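You operate a simulated robot arm through the tools that you are given. There is no shell and no other tool.

The job below is to be done with a simulated robot arm. You get a single attempt, and the scene is never put back.

JOB
Scrub the oily mark off the ledge and dry the wet patch.
Fine: wet the yellow sponge on the dish of water for the oil, use the grey cloth for the wet patch, put both back where they lay. Leave the yellow cloth. What is to be rubbed or washed off counts as gone when no trace of it is left.

It is judged by the outcome, as a careful person would: the job done as asked, and still so three seconds after it is handed in. It fails if anything else is knocked over, pushed out of place, dropped, spilled or broken. Flat cloth is picked up by pressing the open fingertips on it (5 to 10 N) and closing them slowly along it; thin cloth reads only 2 to 8 mm in the jaws.

ROBOT AND FRAMES
A 6-joint arm with a fingered hand, fixed in place. Base frame: the origin is on the floor under the middle of its stand, x ahead of it, y to its left, z up; the work surface is at about z = 95. Readings come in cm, rad, newtons and seconds.
With the tool pointing down near the work surface it reaches from about 24 to 68 cm from the base axis. Its first joint turns from -2.897 to 2.897 rad. Payload 4 kg.
The TCP is the grasp point between the finger pads, 2.6 cm short of the fingertips. In the tool frame z runs along the fingers and y along their closing line. The gripper opens to 14.8 cm; its body begins 7.3 cm behind the TCP. The gripper is a hand of 3 fingers: y runs from the thumb to the fingers, the wrist lies at [0, 0, -23.9] in the tool frame, and closing takes about 1.5 s.
Orientation is told as [roll, pitch, yaw] about the base's x, y, z axes, in that order, counted from this pose: with the fingers straight down and closing along the base's y, the tool's x points along the base's -x, its y along +y and its z along -z.

CONTROLS
- The arm moves only by the tool nudge_tool. Its argument "steps" is a list of rows, each a list of 3 entries, a list of its own where there are three numbers: the shift along the tool's x, y, z in mm, then the turn, a rotation vector about the tool's x, y, z in rad, then the gripper command, from -1 (shut) to 1 (fully open), values between in proportion. In form: [[[tx, ty, tz], [rx, ry, rz], jaw], ...]. A call has 1 to 20 rows; each row shifts and turns the commanded pose from where the row before left it, along the tool's axes as they then stand. Each row takes 0.2 s and may step no farther than 5 cm and 0.15 rad from the row before; otherwise, or with a gripper value out of range, the whole call is refused. Where a pose cannot be reached the arm comes as near as it can. A force on the tool above 40 N (or 10 N above the force at the start of the call, whichever is more), or a blocked arm, ends the call early, and 0.2 s more pass. Each finger travels about 15.3 cm/s and halts on what it meets, pressing with about 22 N; the grip force reading is that of the motor and also rises with nothing between the fingers. The clock runs only during rows and for 0.2 s after the last one: add rows that do not move to give the fingers time. It gives the time, the measured TCP pose, the force on the tool (base axes), the opening and the grip force at its end, in the units of the frame above (readings bear some noise), with the torque about the TCP (base axes, N m) and any sound that the robot's microphone picked up.
- Cameras (640 x 400 px; columns grow to the right, rows downward): "scene" is fixed at [23.62, -49.72, 170.74]; the picture's right is [0.67, -0.74, 0.00], its down [-0.65, -0.59, -0.47] and it looks along [0.35, 0.32, -0.88] (base axes); focal length 332 px, centre (320, 200). "wrist" rides on the gripper at [6.8, -3.9, -9] in the tool frame; the picture's right is [0.50, 0.87, 0.00], its down [-0.66, 0.38, -0.65] and it looks along [-0.57, 0.33, 0.76] (tool axes); focal length 222 px, centre (320, 200). There is no depth. A picture from a camera that has moved, and an enlarged one, comes with that camera's place and axes in the base frame and with its lens. The place of the scene camera against the robot may be out by one fixed shift of up to 1.8 cm in any direction.
- capture(camera): a new picture of that camera. No time passes.
- slide_trunk(by): moves the trunk up (or, below 0, down) by that many cm; the arm rides with it, the base frame stays. It gives what a move gives, with no picture.
- grasp_type(shape): the hand has 3 fingers and takes this shape, open, in about a second: jaw (thumb against the fingers, like two jaws); tri (thumb and two fingers); tip (a fingertip pinch); poke (one finger out to press); point (the index stretched); flat (the hand flat); cup (the hand cupped); fist (a fist). The gripper value then closes the fingers along that shape, each until it touches; the sizes above hold for jaw. It gives what a move gives, with no picture.
- enlarge(camera, box): a new picture of the part [left, top, right, bottom] of that camera's present view, enlarged. No time passes.
- hand_in(): hands the job in; it is judged then, once.

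Nothing tells you positions but the pictures and the camera data. Unless the task says otherwise, let go and move clear before handing in.

The tools are called after "Call:" as a command line: name --argument value ..., lists and objects as JSON in quotes. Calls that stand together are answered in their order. nudge_tool: Moves the arm, as the interface text tells. Its arguments: {"type":"object","properties":{"steps":{"type":"array","items":{"type":"array"}}},"required":["steps"]} The other tools are called the same way: slide_trunk (by) moves the trunk up or down; grasp_type (shape) gives the hand a shape; capture (camera) takes a picture; enlarge (camera, box) takes an enlarged picture of a part of a camera's view; hand_in () hands the job in.

At the start:

```text
clock: 0.0
eef_pos: [42.1, 1.3, 121.63]
tool_rot: [0.002, -0.002, 0.0]
wrist_force: [0.5, -0.5, 0.3]
wrist_torque: [0.0, -0.03, 0.01]
gripper_width: 14.8
gripper_force: 0.1
shape: jaw
trunk travel left (down, up): [-27.5, 4.2]
```

scene: 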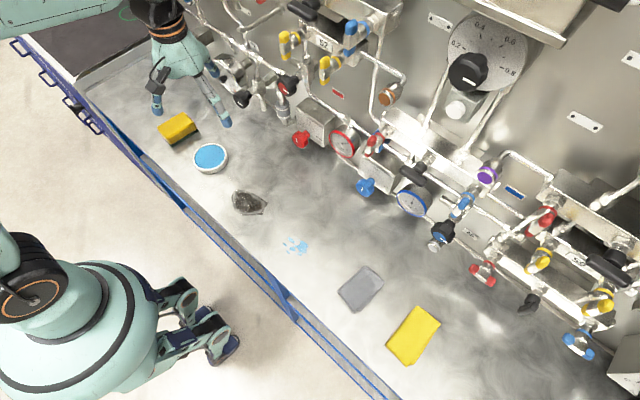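
wrist: 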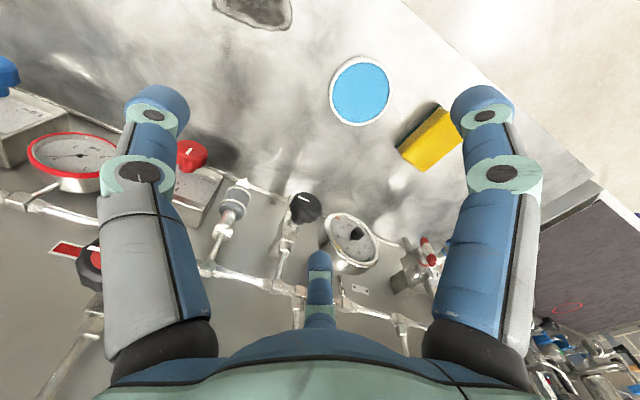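

The scene shows, from left to right: the yellow sponge at about (43, 25), the water dish at about (43, 10), the oily mark at about (41, -9), and the wet patch at about (41, -26). The grey cloth is at about (43, -44) and the yellow cloth at about (43, -59). I'll enlarge these areas for finer detail before moving.

Call:
enlarge --camera "scene" --box '[130, 90, 290, 190]'

Call:
enlarge --camera "scene" --box '[210, 170, 370, 270]'

Call:
enlarge --camera "scene" --box '[310, 250, 470, 350]'

Call:
enlarge --camera "wrist" --box '[200, 0, 600, 250]'

```text
4.00 times, centred on (210, 140) of scene
camera zoom: at [23.62, -49.72, 170.74], right [0.67, -0.74, 0.0], down [-0.65, -0.59, -0.47], along [0.35, 0.32, -0.88], focal length 1328 px, centre (760, 440)
```

zoom: 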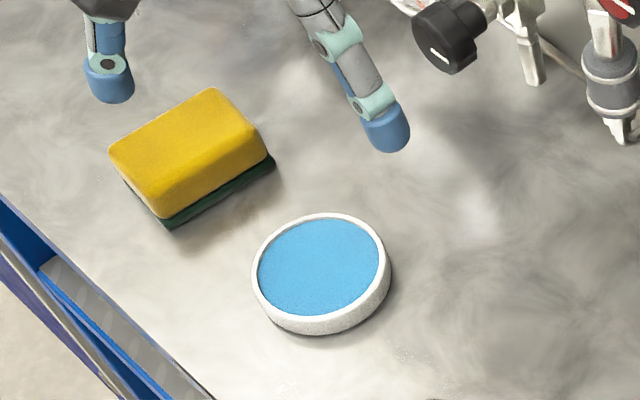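

```text
4.00 times, centred on (290, 220) of scene
camera zoom: at [23.62, -49.72, 170.74], right [0.67, -0.74, 0.0], down [-0.65, -0.59, -0.47], along [0.35, 0.32, -0.88], focal length 1328 px, centre (440, 120)
```

zoom: 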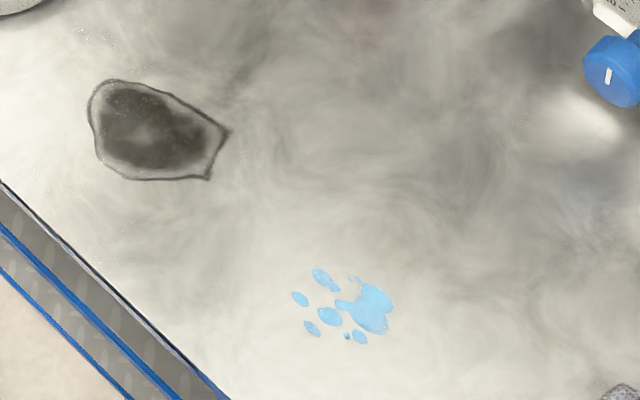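

```text
4.00 times, centred on (390, 300) of scene
camera zoom: at [23.62, -49.72, 170.74], right [0.67, -0.74, 0.0], down [-0.65, -0.59, -0.47], along [0.35, 0.32, -0.88], focal length 1328 px, centre (40, -200)
```

zoom: 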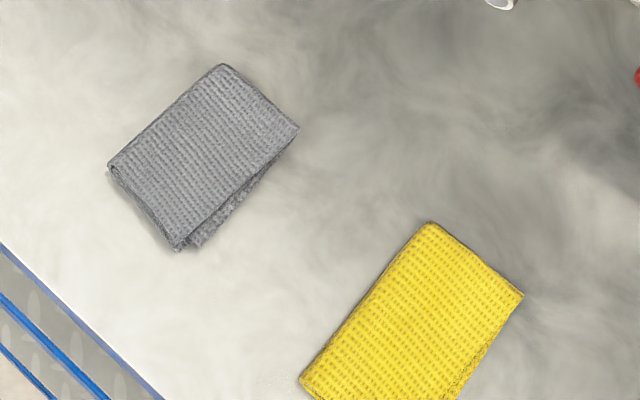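

```text
1.60 times, centred on (400, 125) of wrist
camera zoom: at [35.56, -2.62, 130.55], right [-0.5, 0.87, 0.0], down [0.66, 0.38, 0.65], along [0.57, 0.33, -0.76], focal length 355 px, centre (192, 320)
```

zoom: 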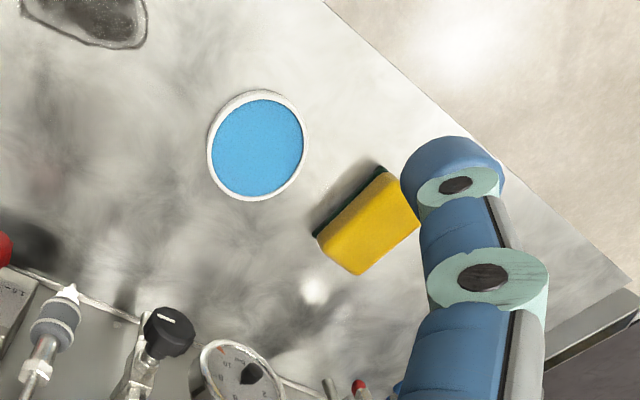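

The sponge lies green side down, with its long side roughly along x. The wrist camera puts it at about (41, 20) and the dish at about (40.5, 7), so the scene camera seems about 2 cm off. I'll move above the sponge with the fingers partly closed and look again.

Call:
nudge_tool --steps '[[[3, 40, 10], [0, 0, 0], 0.6], [[4, 45, 10], [0, 0, 0], 0.5], [[3, 45, 10], [0, 0, 0], 0.4], [[3, 45, 10], [0, 0, 0], 0.4], [[0, 12, 10], [0, 0, 0], 0.4], [[0, 0, 0], [0, 0, 0], 0.4], [[0, 0, 0], [0, 0, 0], 0.4]]'

Call:
capture --camera "wrist"

Call:
capture --camera "scene"

```text
clock: 1.6
eef_pos: [40.74, 19.93, 116.69]
tool_rot: [-0.001, 0.001, 0.0]
wrist_force: [-0.3, 0.3, 1.1]
wrist_torque: [0.01, 0.01, -0.03]
gripper_width: 10.4
gripper_force: 0.0
shape: jaw
trunk travel left (down, up): [-27.5, 4.2]
```

```text
taken
camera wrist: at [34.14, 15.98, 125.54], right [-0.5, 0.87, 0.0], down [0.66, 0.38, 0.65], along [0.57, 0.33, -0.76], focal length 222 px, centre (320, 200)
```

wrist: 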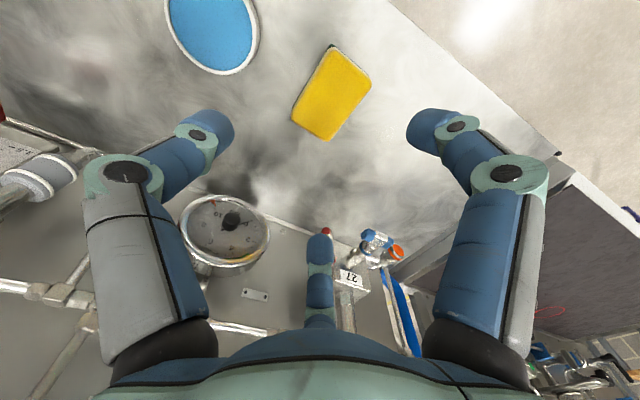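

```text
taken
```

scene: 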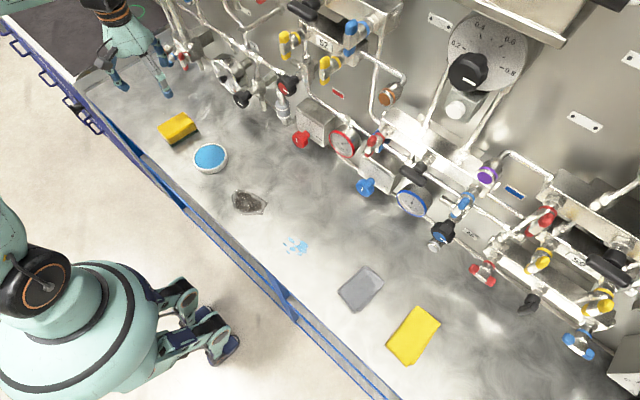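

The hand is above the sponge. I want a closer look at how the three fingers are spread before choosing the grasp.

Call:
enlarge --camera "scene" --box '[70, 20, 230, 120]'

Call:
enlarge --camera "wrist" --box '[160, 0, 480, 200]'

```text
4.00 times, centred on (150, 70) of scene
camera zoom: at [23.62, -49.72, 170.74], right [0.67, -0.74, 0.0], down [-0.65, -0.59, -0.47], along [0.35, 0.32, -0.88], focal length 1328 px, centre (1000, 720)
```

zoom: 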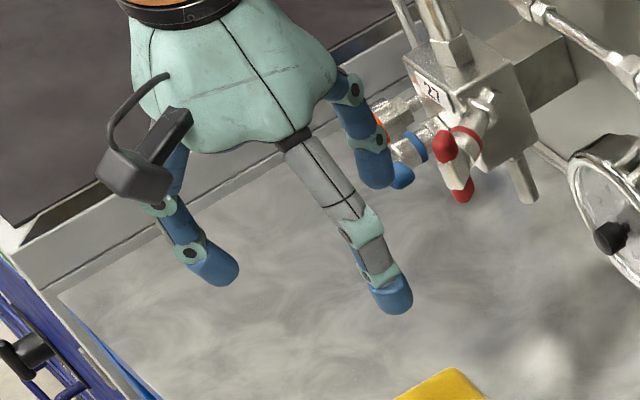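

```text
2.00 times, centred on (320, 100) of wrist
camera zoom: at [34.14, 15.98, 125.54], right [-0.5, 0.87, 0.0], down [0.66, 0.38, 0.65], along [0.57, 0.33, -0.76], focal length 444 px, centre (320, 400)
```

zoom: 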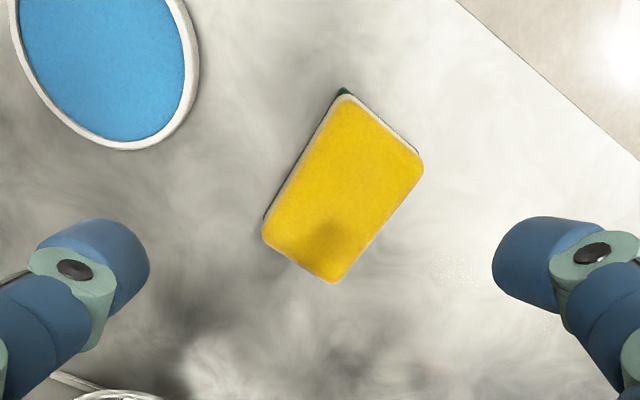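

In jaw shape the two fingers are about 11 cm apart, wider than the sponge, which is about 9 x 5.5 x 2.8 cm centred near (40.8, 21.1). I'll try the other hand shapes up here, where it's safe, to find one that suits it.

Call:
grasp_type --shape "tri"

Call:
capture --camera "wrist"

Call:
enlarge --camera "scene" --box '[70, 20, 230, 120]'

Call:
grasp_type --shape "tip"

Call:
capture --camera "wrist"

Call:
enlarge --camera "scene" --box '[70, 20, 230, 120]'

```text
clock: 2.5
eef_pos: [40.83, 19.98, 116.66]
tool_rot: [0.0, -0.001, -0.001]
wrist_force: [-0.5, -0.2, 0.1]
wrist_torque: [0.02, -0.01, -0.01]
gripper_width: 14.81
gripper_force: 0.0
shape: tri
trunk travel left (down, up): [-27.5, 4.2]
```

```text
taken
camera wrist: at [34.14, 15.97, 125.55], right [-0.5, 0.87, 0.0], down [0.66, 0.38, 0.65], along [0.57, 0.33, -0.76], focal length 222 px, centre (320, 200)
```

wrist: 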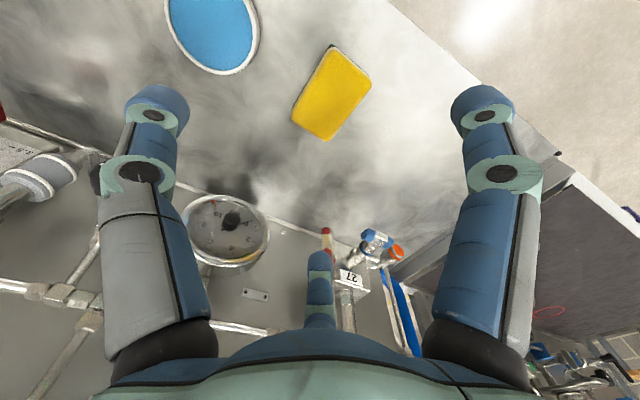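

```text
4.00 times, centred on (150, 70) of scene
camera zoom: at [23.62, -49.72, 170.74], right [0.67, -0.74, 0.0], down [-0.65, -0.59, -0.47], along [0.35, 0.32, -0.88], focal length 1328 px, centre (1000, 720)
```

zoom: 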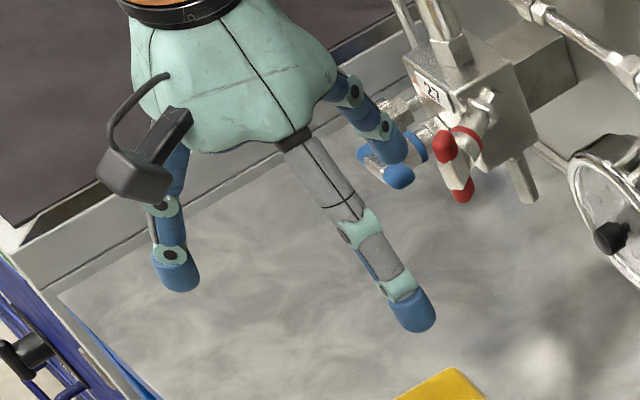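

```text
clock: 3.4
eef_pos: [40.88, 19.85, 116.61]
tool_rot: [0.0, 0.0, 0.0]
wrist_force: [-0.4, 0.0, 0.2]
wrist_torque: [0.0, 0.0, 0.02]
gripper_width: 14.79
gripper_force: 0.1
shape: tip
trunk travel left (down, up): [-27.5, 4.2]
```

```text
taken
camera wrist: at [34.14, 15.97, 125.55], right [-0.5, 0.87, 0.0], down [0.66, 0.38, 0.65], along [0.57, 0.33, -0.76], focal length 222 px, centre (320, 200)
```

wrist: 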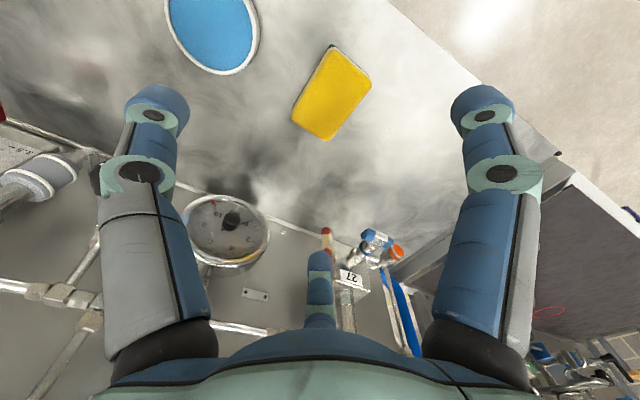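

```text
4.00 times, centred on (150, 70) of scene
camera zoom: at [23.62, -49.72, 170.74], right [0.67, -0.74, 0.0], down [-0.65, -0.59, -0.47], along [0.35, 0.32, -0.88], focal length 1328 px, centre (1000, 720)
```

zoom: 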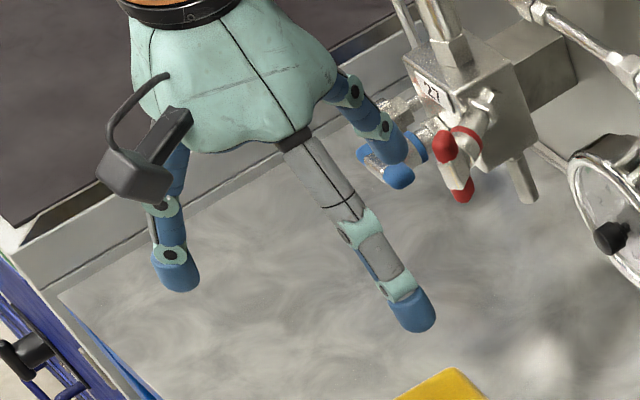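

The three fingers sit about 120° apart and seem to close radially. I'll partly close each shape here in free air to see how the fingers actually move.

Call:
nudge_tool --steps '[[[0, 0, 0], [0, 0, 0], -0.3], [[0, 0, 0], [0, 0, 0], -0.3], [[0, 0, 0], [0, 0, 0], -0.3], [[0, 0, 0], [0, 0, 0], -0.3], [[0, 0, 0], [0, 0, 0], -0.3]]'

Call:
capture --camera "wrist"

Call:
grasp_type --shape "tri"

Call:
nudge_tool --steps '[[[0, 0, 0], [0, 0, 0], -0.3], [[0, 0, 0], [0, 0, 0], -0.3], [[0, 0, 0], [0, 0, 0], -0.3], [[0, 0, 0], [0, 0, 0], -0.3], [[0, 0, 0], [0, 0, 0], -0.3]]'

Call:
capture --camera "wrist"

Call:
grasp_type --shape "jaw"

Call:
nudge_tool --steps '[[[0, 0, 0], [0, 0, 0], -0.3], [[0, 0, 0], [0, 0, 0], -0.3], [[0, 0, 0], [0, 0, 0], -0.3], [[0, 0, 0], [0, 0, 0], -0.3], [[0, 0, 0], [0, 0, 0], -0.3]]'

Call:
capture --camera "wrist"

```text
clock: 4.6
eef_pos: [40.88, 19.86, 116.58]
tool_rot: [0.0, 0.0, 0.0]
wrist_force: [-0.4, -0.4, -0.7]
wrist_torque: [-0.02, -0.02, -0.01]
gripper_width: 5.21
gripper_force: 0.0
shape: tip
trunk travel left (down, up): [-27.5, 4.2]
```

```text
taken
camera wrist: at [34.14, 15.97, 125.55], right [-0.5, 0.87, 0.0], down [0.66, 0.38, 0.65], along [0.57, 0.33, -0.76], focal length 222 px, centre (320, 200)
```

wrist: 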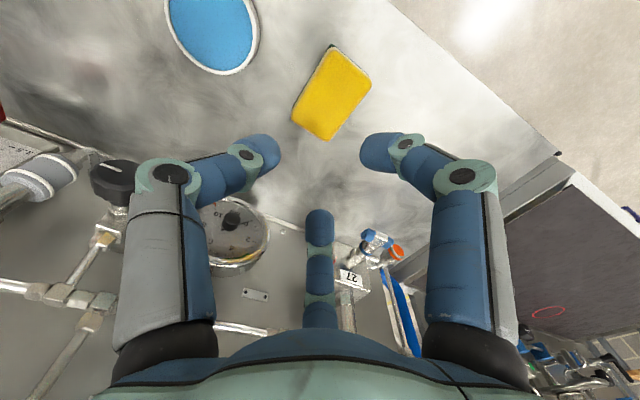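

```text
clock: 5.5
eef_pos: [40.8, 19.84, 116.64]
tool_rot: [0.0, 0.0, 0.002]
wrist_force: [0.0, 0.1, -0.4]
wrist_torque: [0.01, -0.04, 0.0]
gripper_width: 14.78
gripper_force: 0.1
shape: tri
trunk travel left (down, up): [-27.5, 4.2]
```

```text
clock: 6.7
eef_pos: [40.73, 19.79, 116.66]
tool_rot: [0.001, 0.0, 0.001]
wrist_force: [0.0, -0.5, 0.5]
wrist_torque: [-0.01, -0.05, 0.03]
gripper_width: 5.22
gripper_force: 0.1
shape: tri
trunk travel left (down, up): [-27.5, 4.2]
```

```text
taken
camera wrist: at [34.14, 15.97, 125.55], right [-0.5, 0.87, 0.0], down [0.66, 0.38, 0.65], along [0.57, 0.33, -0.76], focal length 222 px, centre (320, 200)
```

wrist: 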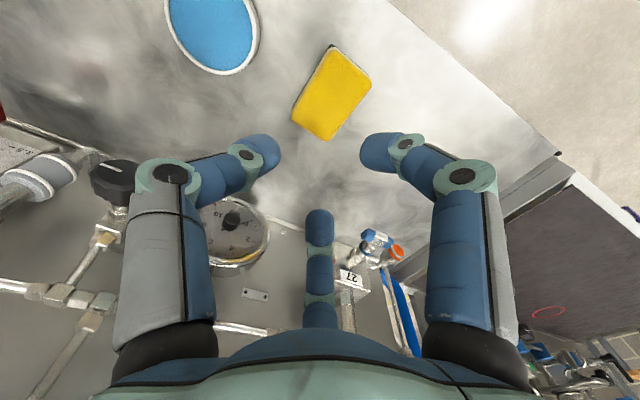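

```text
clock: 7.6
eef_pos: [40.76, 19.95, 116.5]
tool_rot: [0.002, 0.0, 0.0]
wrist_force: [1.1, 0.1, 0.0]
wrist_torque: [0.01, -0.04, 0.01]
gripper_width: 14.8
gripper_force: 0.1
shape: jaw
trunk travel left (down, up): [-27.5, 4.2]
```

```text
clock: 8.8
eef_pos: [40.8, 19.98, 116.7]
tool_rot: [0.001, 0.0, 0.001]
wrist_force: [0.4, 0.2, -0.1]
wrist_torque: [0.01, 0.01, -0.02]
gripper_width: 5.23
gripper_force: 0.1
shape: jaw
trunk travel left (down, up): [-27.5, 4.2]
```

```text
taken
camera wrist: at [34.14, 15.97, 125.55], right [-0.5, 0.87, 0.0], down [0.66, 0.38, 0.65], along [0.57, 0.33, -0.76], focal length 222 px, centre (320, 200)
```

wrist: 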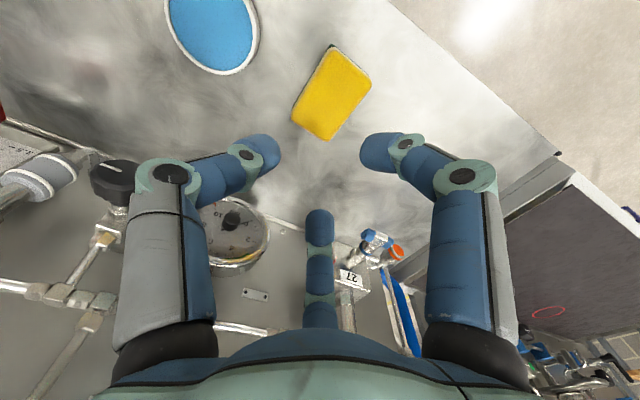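

All the shapes close radially, with the thumb along -y and the fingers at ±120°. The best grasp puts the thumb on one short end of the sponge and the fingers on its long sides. I'll open part way, turn the hand about 1.51 rad and place it over about (42.2, 21.0).

Call:
nudge_tool --steps '[[[-14, 10, 0], [0, 0, 0], 0.62], [[0, 0, 0], [0, 0, -0.1373], 0.62], [[0, 0, 0], [0, 0, -0.1373], 0.62], [[0, 0, 0], [0, 0, -0.1373], 0.62], [[0, 0, 0], [0, 0, -0.1373], 0.62], [[0, 0, 0], [0, 0, -0.1373], 0.62], [[0, 0, 0], [0, 0, -0.1373], 0.62], [[0, 0, 0], [0, 0, -0.1373], 0.62], [[0, 0, 0], [0, 0, -0.1373], 0.62], [[0, 0, 0], [0, 0, -0.1373], 0.62], [[0, 0, 0], [0, 0, -0.1373], 0.62], [[0, 0, 0], [0, 0, -0.1373], 0.62], [[0, 0, 0], [0, 0, 0], 0.62]]'

Call:
capture --camera "wrist"

Call:
capture --camera "scene"

```text
clock: 11.6
eef_pos: [42.29, 20.97, 116.51]
tool_rot: [0.001, 0.001, 1.511]
wrist_force: [0.1, -0.1, -0.3]
wrist_torque: [-0.01, -0.03, -0.04]
gripper_width: 11.95
gripper_force: 0.0
shape: jaw
trunk travel left (down, up): [-27.5, 4.2]
```

```text
taken
camera wrist: at [45.88, 13.93, 125.53], right [-0.89, -0.45, 0.0], down [-0.34, 0.68, 0.65], along [-0.29, 0.58, -0.76], focal length 222 px, centre (320, 200)
```

wrist: 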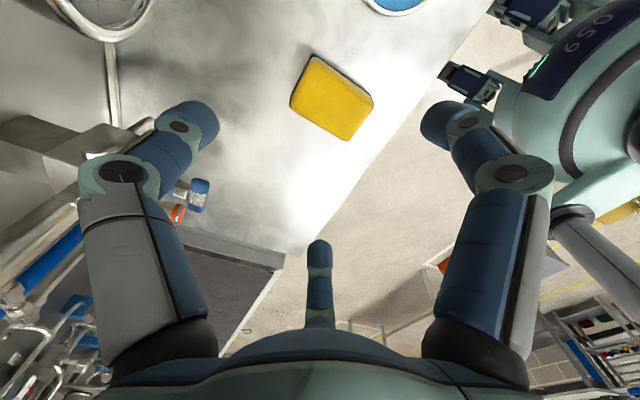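

```text
taken
```

scene: 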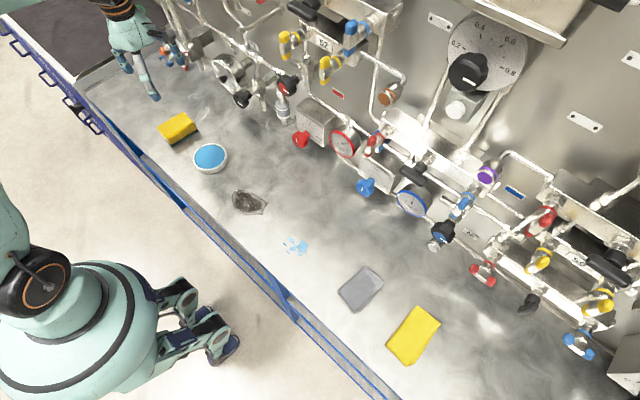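

The wrist view now puts the sponge centre at about (40.8, 21.0), so the hand is well placed. The thumb side clears the wall fittings by a couple of cm. I'll descend to just above sponge height, then go slower.

Call:
nudge_tool --steps '[[[0, 0, 30], [0, 0, 0], 0.62], [[0, 0, 30], [0, 0, 0], 0.62], [[0, 0, 30], [0, 0, 0], 0.62], [[0, 0, 30], [0, 0, 0], 0.62], [[0, 0, 20], [0, 0, 0], 0.62], [[0, 0, 10], [0, 0, 0], 0.62], [[0, 0, 0], [0, 0, 0], 0.62]]'

Call:
capture --camera "wrist"

Call:
enlarge --camera "scene" --box '[100, 50, 260, 150]'

```text
clock: 13.2
eef_pos: [42.17, 20.93, 101.49]
tool_rot: [-0.001, 0.001, 1.51]
wrist_force: [1.0, -0.3, -0.4]
wrist_torque: [0.02, 0.0, 0.02]
gripper_width: 11.94
gripper_force: 0.1
shape: jaw
trunk travel left (down, up): [-27.5, 4.2]
```

```text
taken
camera wrist: at [45.82, 13.96, 110.4], right [-0.89, -0.45, 0.0], down [-0.34, 0.68, 0.65], along [-0.29, 0.58, -0.76], focal length 222 px, centre (320, 200)
```

wrist: 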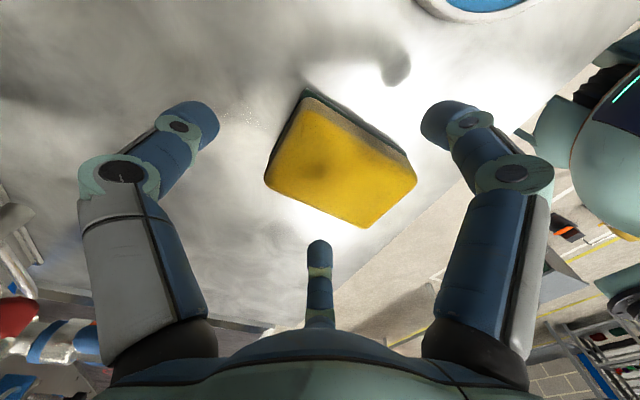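

```text
4.00 times, centred on (180, 100) of scene
camera zoom: at [23.62, -49.72, 170.74], right [0.67, -0.74, 0.0], down [-0.65, -0.59, -0.47], along [0.35, 0.32, -0.88], focal length 1328 px, centre (880, 600)
```

zoom: 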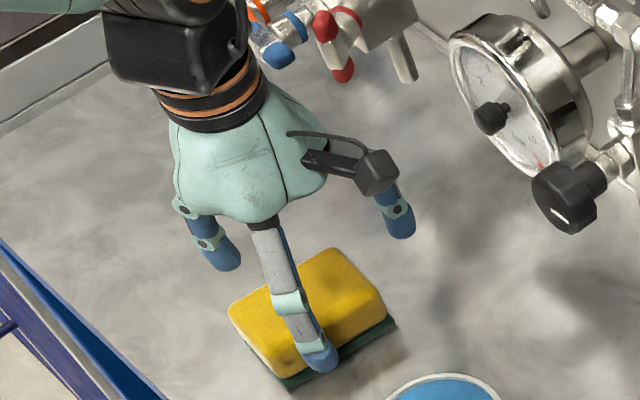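

The fingers straddle the sponge correctly. I'll lower the last 3 cm in small steps.

Call:
nudge_tool --steps '[[[0, 0, 8], [0, 0, 0], 0.62], [[0, 0, 8], [0, 0, 0], 0.62], [[0, 0, 6], [0, 0, 0], 0.62], [[0, 0, 4], [0, 0, 0], 0.62], [[0, 0, 3], [0, 0, 0], 0.62], [[0, 0, 0], [0, 0, 0], 0.62]]'

Call:
capture --camera "wrist"

Call:
enlarge --camera "scene" --box '[120, 70, 248, 150]'

```text
clock: 14.6
eef_pos: [42.31, 20.98, 98.62]
tool_rot: [0.001, 0.0, 1.51]
wrist_force: [0.5, 0.2, 0.3]
wrist_torque: [0.02, -0.03, -0.02]
gripper_width: 11.95
gripper_force: 0.1
shape: jaw
trunk travel left (down, up): [-27.5, 4.2]
```

```text
taken
camera wrist: at [45.95, 13.99, 107.59], right [-0.89, -0.45, 0.0], down [-0.34, 0.68, 0.65], along [-0.29, 0.58, -0.76], focal length 222 px, centre (320, 200)
```

wrist: 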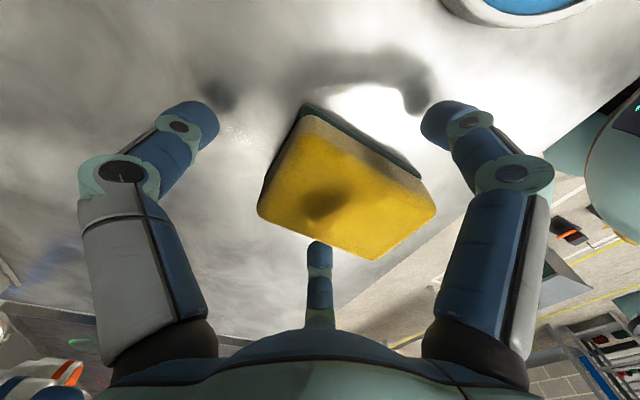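

```text
5.00 times, centred on (184, 110) of scene
camera zoom: at [23.62, -49.72, 170.74], right [0.67, -0.74, 0.0], down [-0.65, -0.59, -0.47], along [0.35, 0.32, -0.88], focal length 1660 px, centre (1000, 650)
```

zoom: 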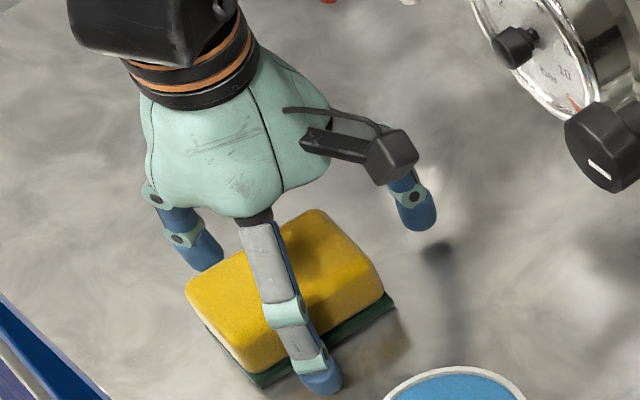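

The fingertips are at about z = 96, below the sponge's top (about 98). I'll shift a few mm to centre the hand and close slowly.

Call:
nudge_tool --steps '[[[-1, 3, 1], [0, 0, 0], 0.5], [[0, 0, 0], [0, 0, 0], 0.3], [[0, 0, 0], [0, 0, 0], 0.1], [[0, 0, 0], [0, 0, 0], 0.0], [[0, 0, 0], [0, 0, 0], -0.1], [[0, 0, 0], [0, 0, 0], -0.2], [[0, 0, 0], [0, 0, 0], -0.3], [[0, 0, 0], [0, 0, 0], -0.3], [[0, 0, 0], [0, 0, 0], -0.3]]'

Call:
capture --camera "wrist"

Call:
enlarge --camera "scene" --box '[120, 70, 248, 150]'

```text
clock: 16.6
eef_pos: [42.09, 21.19, 98.42]
tool_rot: [-0.001, 0.0, 1.51]
wrist_force: [0.7, -0.2, -0.4]
wrist_torque: [0.0, -0.01, 0.01]
gripper_width: 5.92
gripper_force: 21.5
shape: jaw
trunk travel left (down, up): [-27.5, 4.2]
```

```text
taken
camera wrist: at [45.7, 14.11, 107.47], right [-0.89, -0.45, 0.0], down [-0.34, 0.68, 0.65], along [-0.29, 0.58, -0.76], focal length 222 px, centre (320, 200)
```

wrist: 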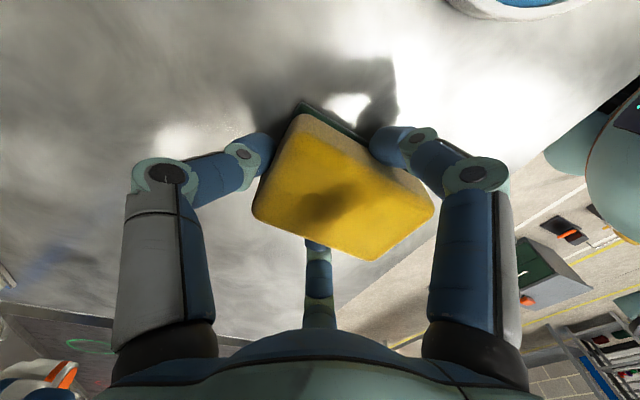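

```text
5.00 times, centred on (184, 110) of scene
camera zoom: at [23.62, -49.72, 170.74], right [0.67, -0.74, 0.0], down [-0.65, -0.59, -0.47], along [0.35, 0.32, -0.88], focal length 1660 px, centre (1000, 650)
```

zoom: 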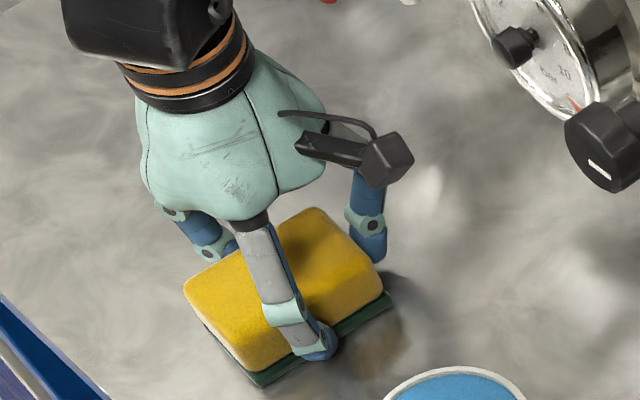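

The grip reads 21.5 N at 5.9 cm, with all three fingers on the sponge. I'll note this pose, (42.1, 21.2, 98.4) with yaw 1.51, for putting the sponge back. Next I'll lift a little and check that it holds.

Call:
nudge_tool --steps '[[[0, 0, 0], [0, 0, 0], -0.6], [[0, 0, -5], [0, 0, 0], -0.6], [[0, 0, -10], [0, 0, 0], -0.6], [[0, 0, -15], [0, 0, 0], -0.6], [[0, 0, -20], [0, 0, 0], -0.6], [[0, 0, 0], [0, 0, 0], -0.6]]'

Call:
capture --camera "wrist"

Call:
enlarge --camera "scene" --box '[110, 50, 270, 150]'

```text
clock: 18.0
eef_pos: [42.11, 20.99, 103.64]
tool_rot: [0.0, -0.001, 1.511]
wrist_force: [-0.1, 0.6, 0.1]
wrist_torque: [0.0, -0.05, 0.01]
gripper_width: 5.92
gripper_force: 22.4
shape: jaw
trunk travel left (down, up): [-27.5, 4.2]
```

```text
taken
camera wrist: at [45.64, 14.01, 112.56], right [-0.89, -0.45, 0.0], down [-0.34, 0.68, 0.65], along [-0.29, 0.58, -0.76], focal length 222 px, centre (320, 200)
```

wrist: 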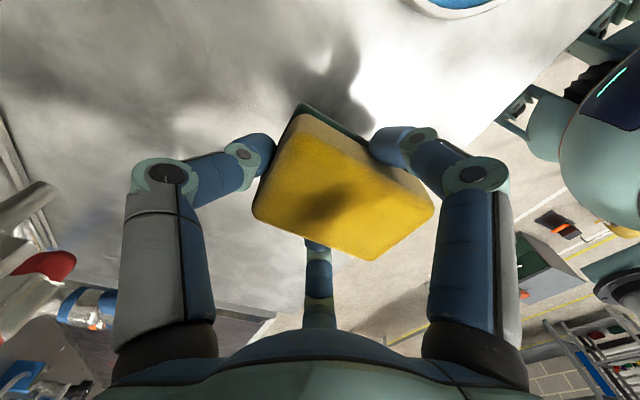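

```text
4.00 times, centred on (190, 100) of scene
camera zoom: at [23.62, -49.72, 170.74], right [0.67, -0.74, 0.0], down [-0.65, -0.59, -0.47], along [0.35, 0.32, -0.88], focal length 1328 px, centre (840, 600)
```

zoom: 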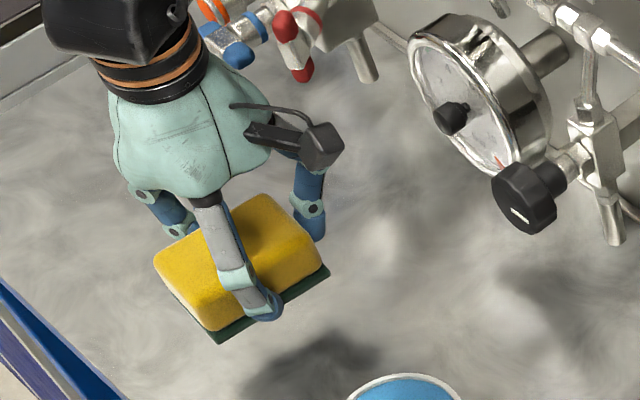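

The sponge is lifted and held. I'll carry it over the dish, keeping the height, and look before lowering.

Call:
nudge_tool --steps '[[[0, 0, -5], [0, 0, 0], -0.6], [[28.1, -1.7, 0], [0, 0, 0], -0.6], [[28.1, -1.7, 0], [0, 0, 0], -0.6], [[28.1, -1.7, 0], [0, 0, 0], -0.6], [[28.1, -1.7, 0], [0, 0, 0], -0.6], [[28.1, -1.7, 0], [0, 0, 0], -0.6], [[0, 0, 0], [0, 0, 0], -0.6]]'

Call:
capture --camera "wrist"

Call:
enlarge --camera "scene" --box '[140, 80, 300, 180]'

```text
clock: 19.6
eef_pos: [41.91, 7.16, 104.07]
tool_rot: [-0.001, -0.001, 1.512]
wrist_force: [-0.2, -0.6, 0.2]
wrist_torque: [-0.02, -0.01, 0.0]
gripper_width: 5.89
gripper_force: 21.8
shape: jaw
trunk travel left (down, up): [-27.5, 4.2]
```

```text
taken
camera wrist: at [45.52, 0.2, 112.96], right [-0.89, -0.45, 0.0], down [-0.34, 0.68, 0.65], along [-0.29, 0.58, -0.76], focal length 222 px, centre (320, 200)
```

wrist: 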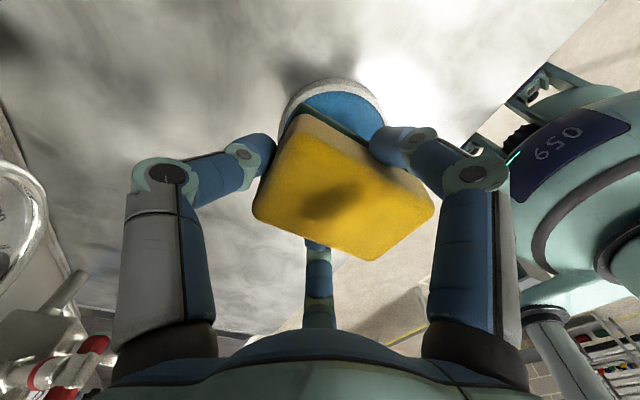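

```text
4.00 times, centred on (220, 130) of scene
camera zoom: at [23.62, -49.72, 170.74], right [0.67, -0.74, 0.0], down [-0.65, -0.59, -0.47], along [0.35, 0.32, -0.88], focal length 1328 px, centre (720, 480)
```

zoom: 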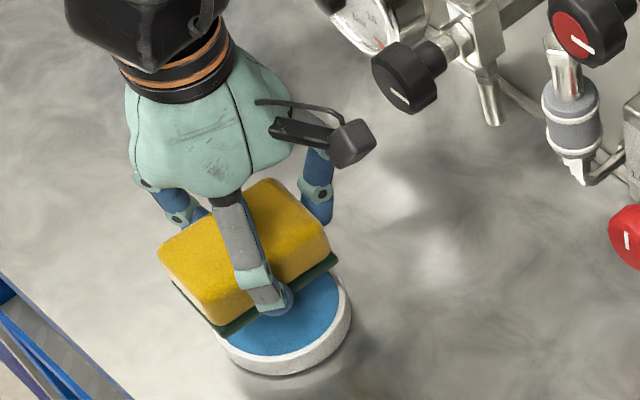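

The dish centre is at about (41.1, 7.1). I'll shift about 5 mm in +x so the sponge is centred on it, then lower in small steps until I feel light contact.

Call:
nudge_tool --steps '[[[1, -6, 8], [0, 0, 0], -0.6], [[0, 0, 8], [0, 0, 0], -0.6], [[0, 0, 5], [0, 0, 0], -0.6], [[0, 0, 4], [0, 0, 0], -0.6], [[0, 0, 4], [0, 0, 0], -0.6], [[0, 0, 2], [0, 0, 0], -0.6], [[0, 0, 0], [0, 0, 0], -0.6]]'

Call:
capture --camera "wrist"

Call:
enlarge --camera "scene" --box '[140, 80, 300, 180]'

```text
clock: 21.2
eef_pos: [42.53, 7.01, 100.97]
tool_rot: [-0.001, 0.0, 1.51]
wrist_force: [0.5, 0.0, -1.0]
wrist_torque: [-0.01, -0.04, -0.04]
gripper_width: 5.92
gripper_force: 22.2
shape: jaw
trunk travel left (down, up): [-27.5, 4.2]
```

```text
taken
camera wrist: at [46.22, 0.08, 109.96], right [-0.89, -0.45, 0.0], down [-0.34, 0.68, 0.65], along [-0.29, 0.58, -0.76], focal length 222 px, centre (320, 200)
```

wrist: 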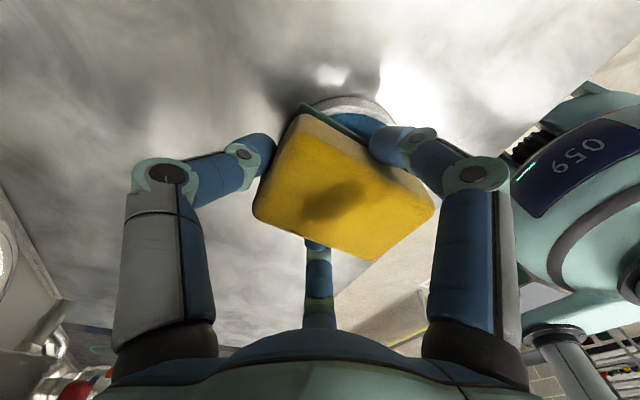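

```text
4.00 times, centred on (220, 130) of scene
camera zoom: at [23.62, -49.72, 170.74], right [0.67, -0.74, 0.0], down [-0.65, -0.59, -0.47], along [0.35, 0.32, -0.88], focal length 1328 px, centre (720, 480)
```

zoom: 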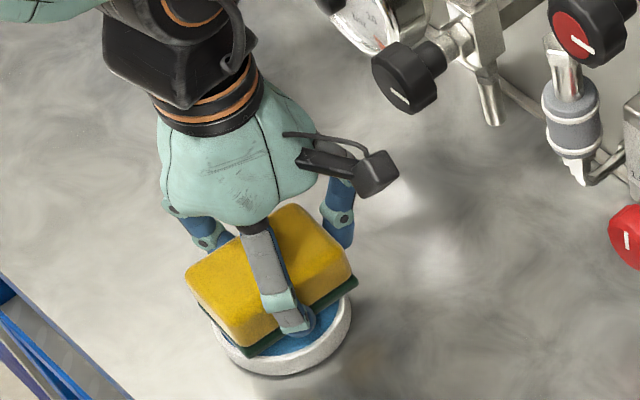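

No contact yet at TCP z = 101. I'll continue down in 2 mm steps.

Call:
nudge_tool --steps '[[[0, 0, 2], [0, 0, 0], -0.6], [[0, 0, 2], [0, 0, 0], -0.6], [[0, 0, 2], [0, 0, 0], -0.6], [[0, 0, 0], [0, 0, 0], -0.6]]'

```text
clock: 22.2
eef_pos: [42.71, 7.03, 100.46]
tool_rot: [0.0, -0.001, 1.51]
wrist_force: [-0.2, -0.9, 0.7]
wrist_torque: [-0.02, -0.01, 0.02]
gripper_width: 5.92
gripper_force: 22.1
shape: jaw
trunk travel left (down, up): [-27.5, 4.2]
```

Call:
nudge_tool --steps '[[[0, 0, 2], [0, 0, 0], -0.6], [[0, 0, 2], [0, 0, 0], -0.6], [[0, 0, 0], [0, 0, 0], -0.6]]'

Call:
enlarge --camera "scene" --box '[160, 110, 256, 170]'

```text
clock: 23.0
eef_pos: [42.65, 6.83, 100.22]
tool_rot: [-0.003, -0.001, 1.51]
wrist_force: [1.1, -2.5, 17.0]
wrist_torque: [-0.07, 0.03, -0.03]
gripper_width: 5.96
gripper_force: 22.0
shape: jaw
trunk travel left (down, up): [-27.5, 4.2]
```

```text
6.67 times, centred on (208, 140) of scene
camera zoom: at [23.62, -49.72, 170.74], right [0.67, -0.74, 0.0], down [-0.65, -0.59, -0.47], along [0.35, 0.32, -0.88], focal length 2214 px, centre (1067, 600)
```

zoom: 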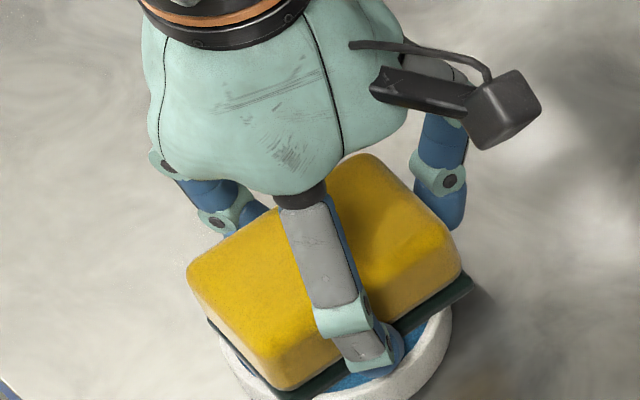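

The sponge is in contact with the dish at about 17 N. I'll hold briefly so it soaks, then lift and compare its appearance.

Call:
nudge_tool --steps '[[[0, 0, 0], [0, 0, 0], -0.6], [[0, 0, 0], [0, 0, 0], -0.6], [[0, 0, 0], [0, 0, 0], -0.6], [[0, 0, 0], [0, 0, 0], -0.6], [[0, 0, 0], [0, 0, 0], -0.6]]'

Call:
nudge_tool --steps '[[[0, 0, -4], [0, 0, 0], -0.6], [[0, 0, -6], [0, 0, 0], -0.6], [[0, 0, -15], [0, 0, 0], -0.6], [[0, 0, -20], [0, 0, 0], -0.6], [[0, 0, 0], [0, 0, 0], -0.6]]'

Call:
capture --camera "wrist"

Call:
enlarge --camera "scene" --box '[140, 80, 300, 180]'

```text
clock: 24.2
eef_pos: [42.64, 7.01, 99.99]
tool_rot: [-0.002, 0.002, 1.508]
wrist_force: [2.8, -1.8, 22.4]
wrist_torque: [-0.09, -0.01, -0.02]
gripper_width: 5.97
gripper_force: 22.2
shape: jaw
trunk travel left (down, up): [-27.5, 4.2]
```

```text
clock: 25.4
eef_pos: [42.39, 7.07, 104.56]
tool_rot: [0.001, -0.001, 1.511]
wrist_force: [-0.5, 0.3, -1.0]
wrist_torque: [0.0, -0.04, 0.0]
gripper_width: 5.91
gripper_force: 22.1
shape: jaw
trunk travel left (down, up): [-27.5, 4.2]
```

```text
taken
camera wrist: at [46.02, 0.04, 113.54], right [-0.89, -0.45, 0.0], down [-0.34, 0.68, 0.65], along [-0.29, 0.58, -0.76], focal length 222 px, centre (320, 200)
```

wrist: 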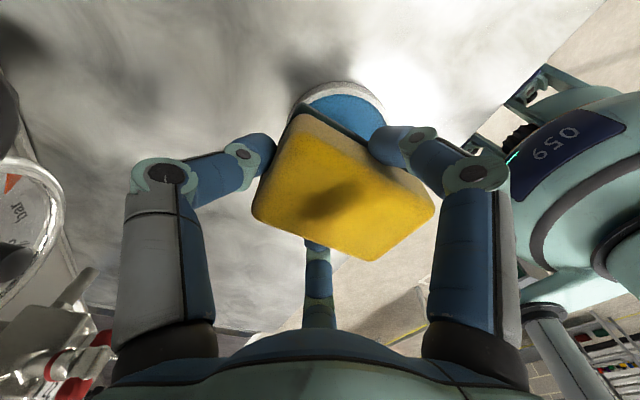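

```text
4.00 times, centred on (220, 130) of scene
camera zoom: at [23.62, -49.72, 170.74], right [0.67, -0.74, 0.0], down [-0.65, -0.59, -0.47], along [0.35, 0.32, -0.88], focal length 1328 px, centre (720, 480)
```

zoom: 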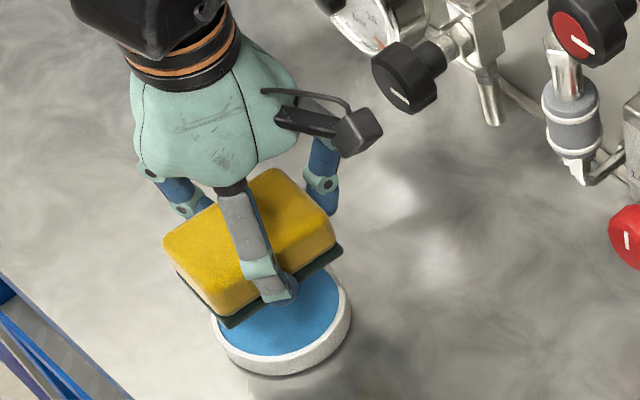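

The scrub pad has turned darker, so it looks wet. Now I'll carry it toward the oily mark and stop just short, so the wrist camera can see the mark and locate it exactly.

Call:
nudge_tool --steps '[[[0, 0, -15], [0, 0, 0], -0.6], [[30.6, 4.2, 0], [0, 0, 0], -0.6], [[30.6, 4.2, 0], [0, 0, 0], -0.6], [[30.6, 4.2, 0], [0, 0, 0], -0.6], [[30.6, 4.2, 0], [0, 0, 0], -0.6], [[0, 0, 0], [0, 0, 0], -0.6]]'

Call:
capture --camera "wrist"

Call:
enlarge --camera "scene" --box '[170, 110, 330, 210]'

```text
clock: 26.8
eef_pos: [40.06, 0.94, 105.77]
tool_rot: [-0.004, 0.02, 1.497]
wrist_force: [-0.4, -0.2, 0.1]
wrist_torque: [0.0, 0.0, 0.01]
gripper_width: 5.94
gripper_force: 21.6
shape: jaw
out of reach, approached as far as the arm can: row 3, 4, 5
trunk travel left (down, up): [-27.5, 4.2]
```

```text
taken
camera wrist: at [43.53, -5.88, 114.85], right [-0.9, -0.43, 0.01], down [-0.33, 0.69, 0.64], along [-0.28, 0.57, -0.77], focal length 222 px, centre (320, 200)
```

wrist: 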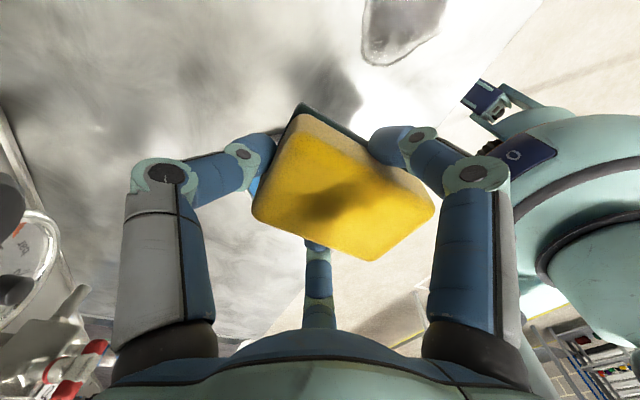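

```text
4.00 times, centred on (250, 160) of scene
camera zoom: at [23.62, -49.72, 170.74], right [0.67, -0.74, 0.0], down [-0.65, -0.59, -0.47], along [0.35, 0.32, -0.88], focal length 1328 px, centre (600, 360)
```

zoom: 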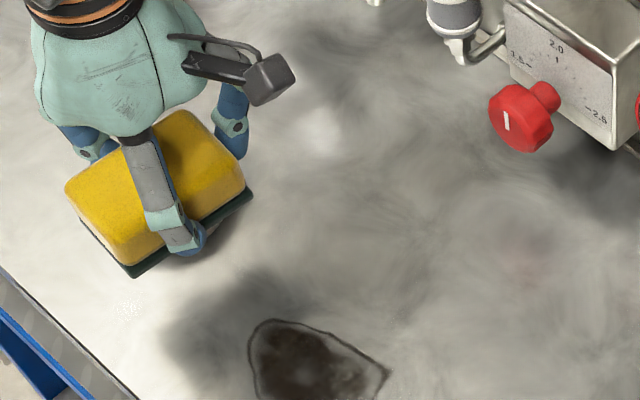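

The arm reached a wrist limit at this yaw as it swung toward -y. At this safe height I'll turn the hand back so it can reach the mark.

Call:
nudge_tool --steps '[[[0, 0, 0], [0, 0, 0.15], -0.6], [[0, 0, 0], [0, 0, 0.15], -0.6], [[0, 0, 0], [0, 0, 0.15], -0.6], [[0, 0, 0], [0, 0, 0.15], -0.6], [[0, 0, 0], [0, 0, 0.15], -0.6], [[0, 0, 0], [0, 0, 0.15], -0.6], [[0, 0, 0], [0, 0, 0], -0.6]]'

Call:
capture --camera "wrist"

```text
clock: 28.4
eef_pos: [40.03, 0.87, 105.78]
tool_rot: [0.001, 0.0, 0.608]
wrist_force: [-0.1, -0.8, 0.3]
wrist_torque: [-0.01, -0.04, -0.04]
gripper_width: 5.93
gripper_force: 22.3
shape: jaw
trunk travel left (down, up): [-27.5, 4.2]
```

```text
taken
camera wrist: at [36.76, -6.18, 114.71], right [-0.91, 0.42, 0.0], down [0.32, 0.69, 0.65], along [0.28, 0.59, -0.76], focal length 222 px, centre (320, 200)
```

wrist: 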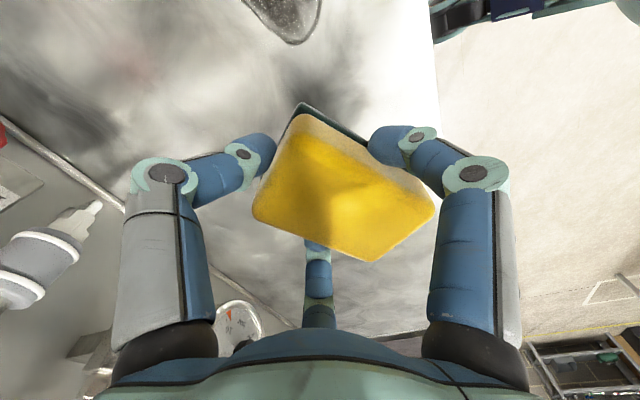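

The pose is level again at yaw 0.61. I'll move 6 cm in -y so the whole mark comes into view.

Call:
nudge_tool --steps '[[[11.4, -16.4, 0], [0, 0, 0], -0.6], [[11.4, -16.4, 0], [0, 0, 0], -0.6], [[11.4, -16.4, 0], [0, 0, 0], -0.6], [[0, 0, 0], [0, 0, 0], -0.6]]'

Call:
capture --camera "wrist"

Call:
enlarge --camera "scene" --box '[170, 130, 330, 230]'

```text
clock: 29.4
eef_pos: [39.95, -5.06, 105.81]
tool_rot: [-0.002, 0.001, 0.61]
wrist_force: [0.4, 0.2, -1.3]
wrist_torque: [0.04, -0.02, 0.01]
gripper_width: 5.96
gripper_force: 21.7
shape: jaw
trunk travel left (down, up): [-27.5, 4.2]
```

```text
taken
camera wrist: at [36.8, -12.11, 114.84], right [-0.91, 0.42, 0.0], down [0.32, 0.69, 0.65], along [0.28, 0.59, -0.76], focal length 222 px, centre (320, 200)
```

wrist: 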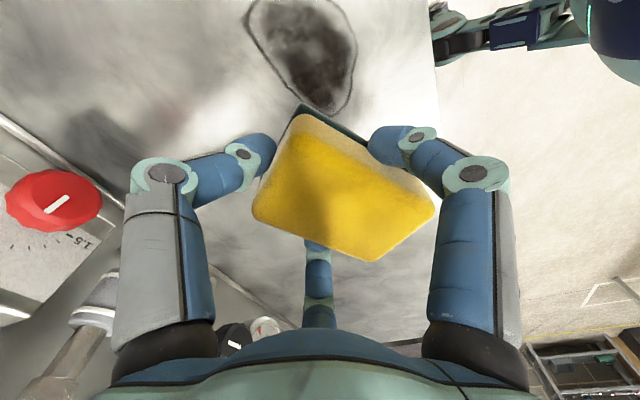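

```text
4.00 times, centred on (250, 180) of scene
camera zoom: at [23.62, -49.72, 170.74], right [0.67, -0.74, 0.0], down [-0.65, -0.59, -0.47], along [0.35, 0.32, -0.88], focal length 1328 px, centre (600, 280)
```

zoom: 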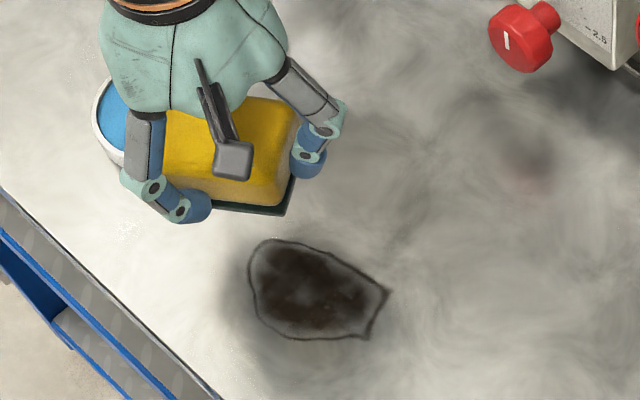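

The mark spans roughly x 35–42.5, y -15 to -5. I'll turn the hand to yaw 0, so the sponge's long side lies along the mark, and move over its near side. Then I'll go down to just above the ledge.

Call:
nudge_tool --steps '[[[0, 0, 0], [0, 0, 0.122], -0.6], [[0, 0, 0], [0, 0, 0.122], -0.6], [[0, 0, 0], [0, 0, 0.122], -0.6], [[0, 0, 0], [0, 0, 0.122], -0.6], [[0, 0, 0], [0, 0, 0.122], -0.6], [[20, -27, 0], [0, 0, 0], -0.6], [[20, -27, 0], [0, 0, 0], -0.6], [[0, 0, 20], [0, 0, 0], -0.6], [[0, 0, 20], [0, 0, 0], -0.6], [[0, 0, 12], [0, 0, 0], -0.6], [[0, 0, 6], [0, 0, 0], -0.6], [[0, 0, 0], [0, 0, 0], -0.6]]'

Call:
capture --camera "wrist"

Call:
enlarge --camera "scene" --box '[170, 130, 330, 230]'

```text
clock: 32.0
eef_pos: [36.1, -10.45, 99.87]
tool_rot: [0.0, -0.001, 0.003]
wrist_force: [-0.3, 0.3, -1.0]
wrist_torque: [-0.03, -0.01, -0.03]
gripper_width: 5.99
gripper_force: 22.2
shape: jaw
trunk travel left (down, up): [-27.5, 4.2]
```

```text
taken
camera wrist: at [29.42, -14.37, 108.81], right [-0.5, 0.87, 0.0], down [0.65, 0.38, 0.65], along [0.57, 0.33, -0.76], focal length 222 px, centre (320, 200)
```

wrist: 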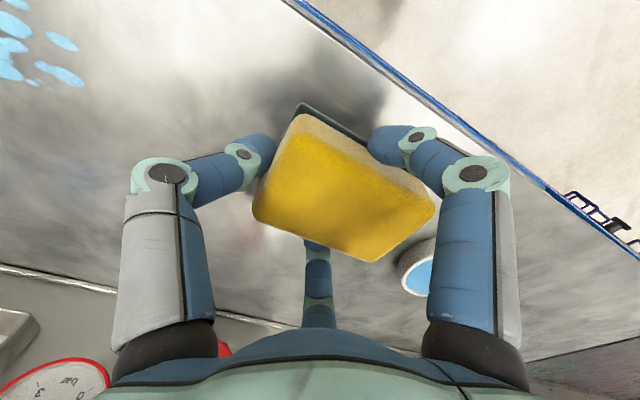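

```text
4.00 times, centred on (250, 180) of scene
camera zoom: at [23.62, -49.72, 170.74], right [0.67, -0.74, 0.0], down [-0.65, -0.59, -0.47], along [0.35, 0.32, -0.88], focal length 1328 px, centre (600, 280)
```

zoom: 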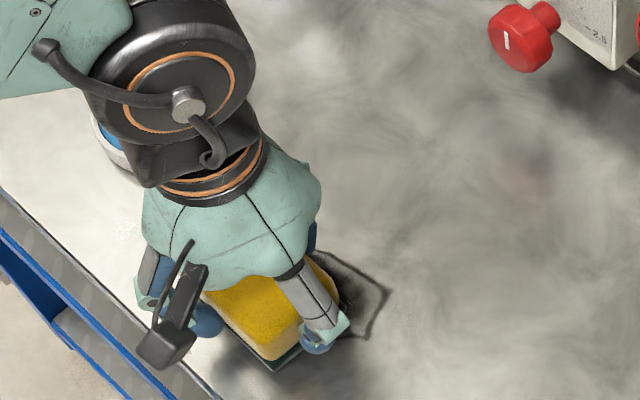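

The sponge is about 1.5 cm above the ledge on the near side of the mark. I'll lower it gently to contact.

Call:
nudge_tool --steps '[[[0, 0, 4], [0, 0, 0], -0.6], [[0, 0, 3], [0, 0, 0], -0.6], [[0, 0, 3], [0, 0, 0], -0.6], [[0, 0, 2], [0, 0, 0], -0.6], [[0, 0, 2], [0, 0, 0], -0.6], [[0, 0, 0], [0, 0, 0], -0.6]]'

```text
clock: 33.4
eef_pos: [35.98, -10.32, 98.58]
tool_rot: [-0.001, 0.001, 0.002]
wrist_force: [-0.7, 1.5, -0.7]
wrist_torque: [0.03, 0.02, 0.02]
gripper_width: 5.96
gripper_force: 22.3
shape: jaw
trunk travel left (down, up): [-27.5, 4.2]
```

Call:
nudge_tool --steps '[[[0, 0, 1.5], [0, 0, 0], -0.6], [[0, 0, 1.5], [0, 0, 0], -0.6], [[0, 0, 0], [0, 0, 0], -0.6]]'

```text
clock: 34.2
eef_pos: [36.0, -10.39, 98.26]
tool_rot: [-0.001, -0.002, 0.002]
wrist_force: [0.6, 0.3, 20.6]
wrist_torque: [0.09, 0.03, 0.01]
gripper_width: 5.96
gripper_force: 22.2
shape: jaw
trunk travel left (down, up): [-27.5, 4.2]
```

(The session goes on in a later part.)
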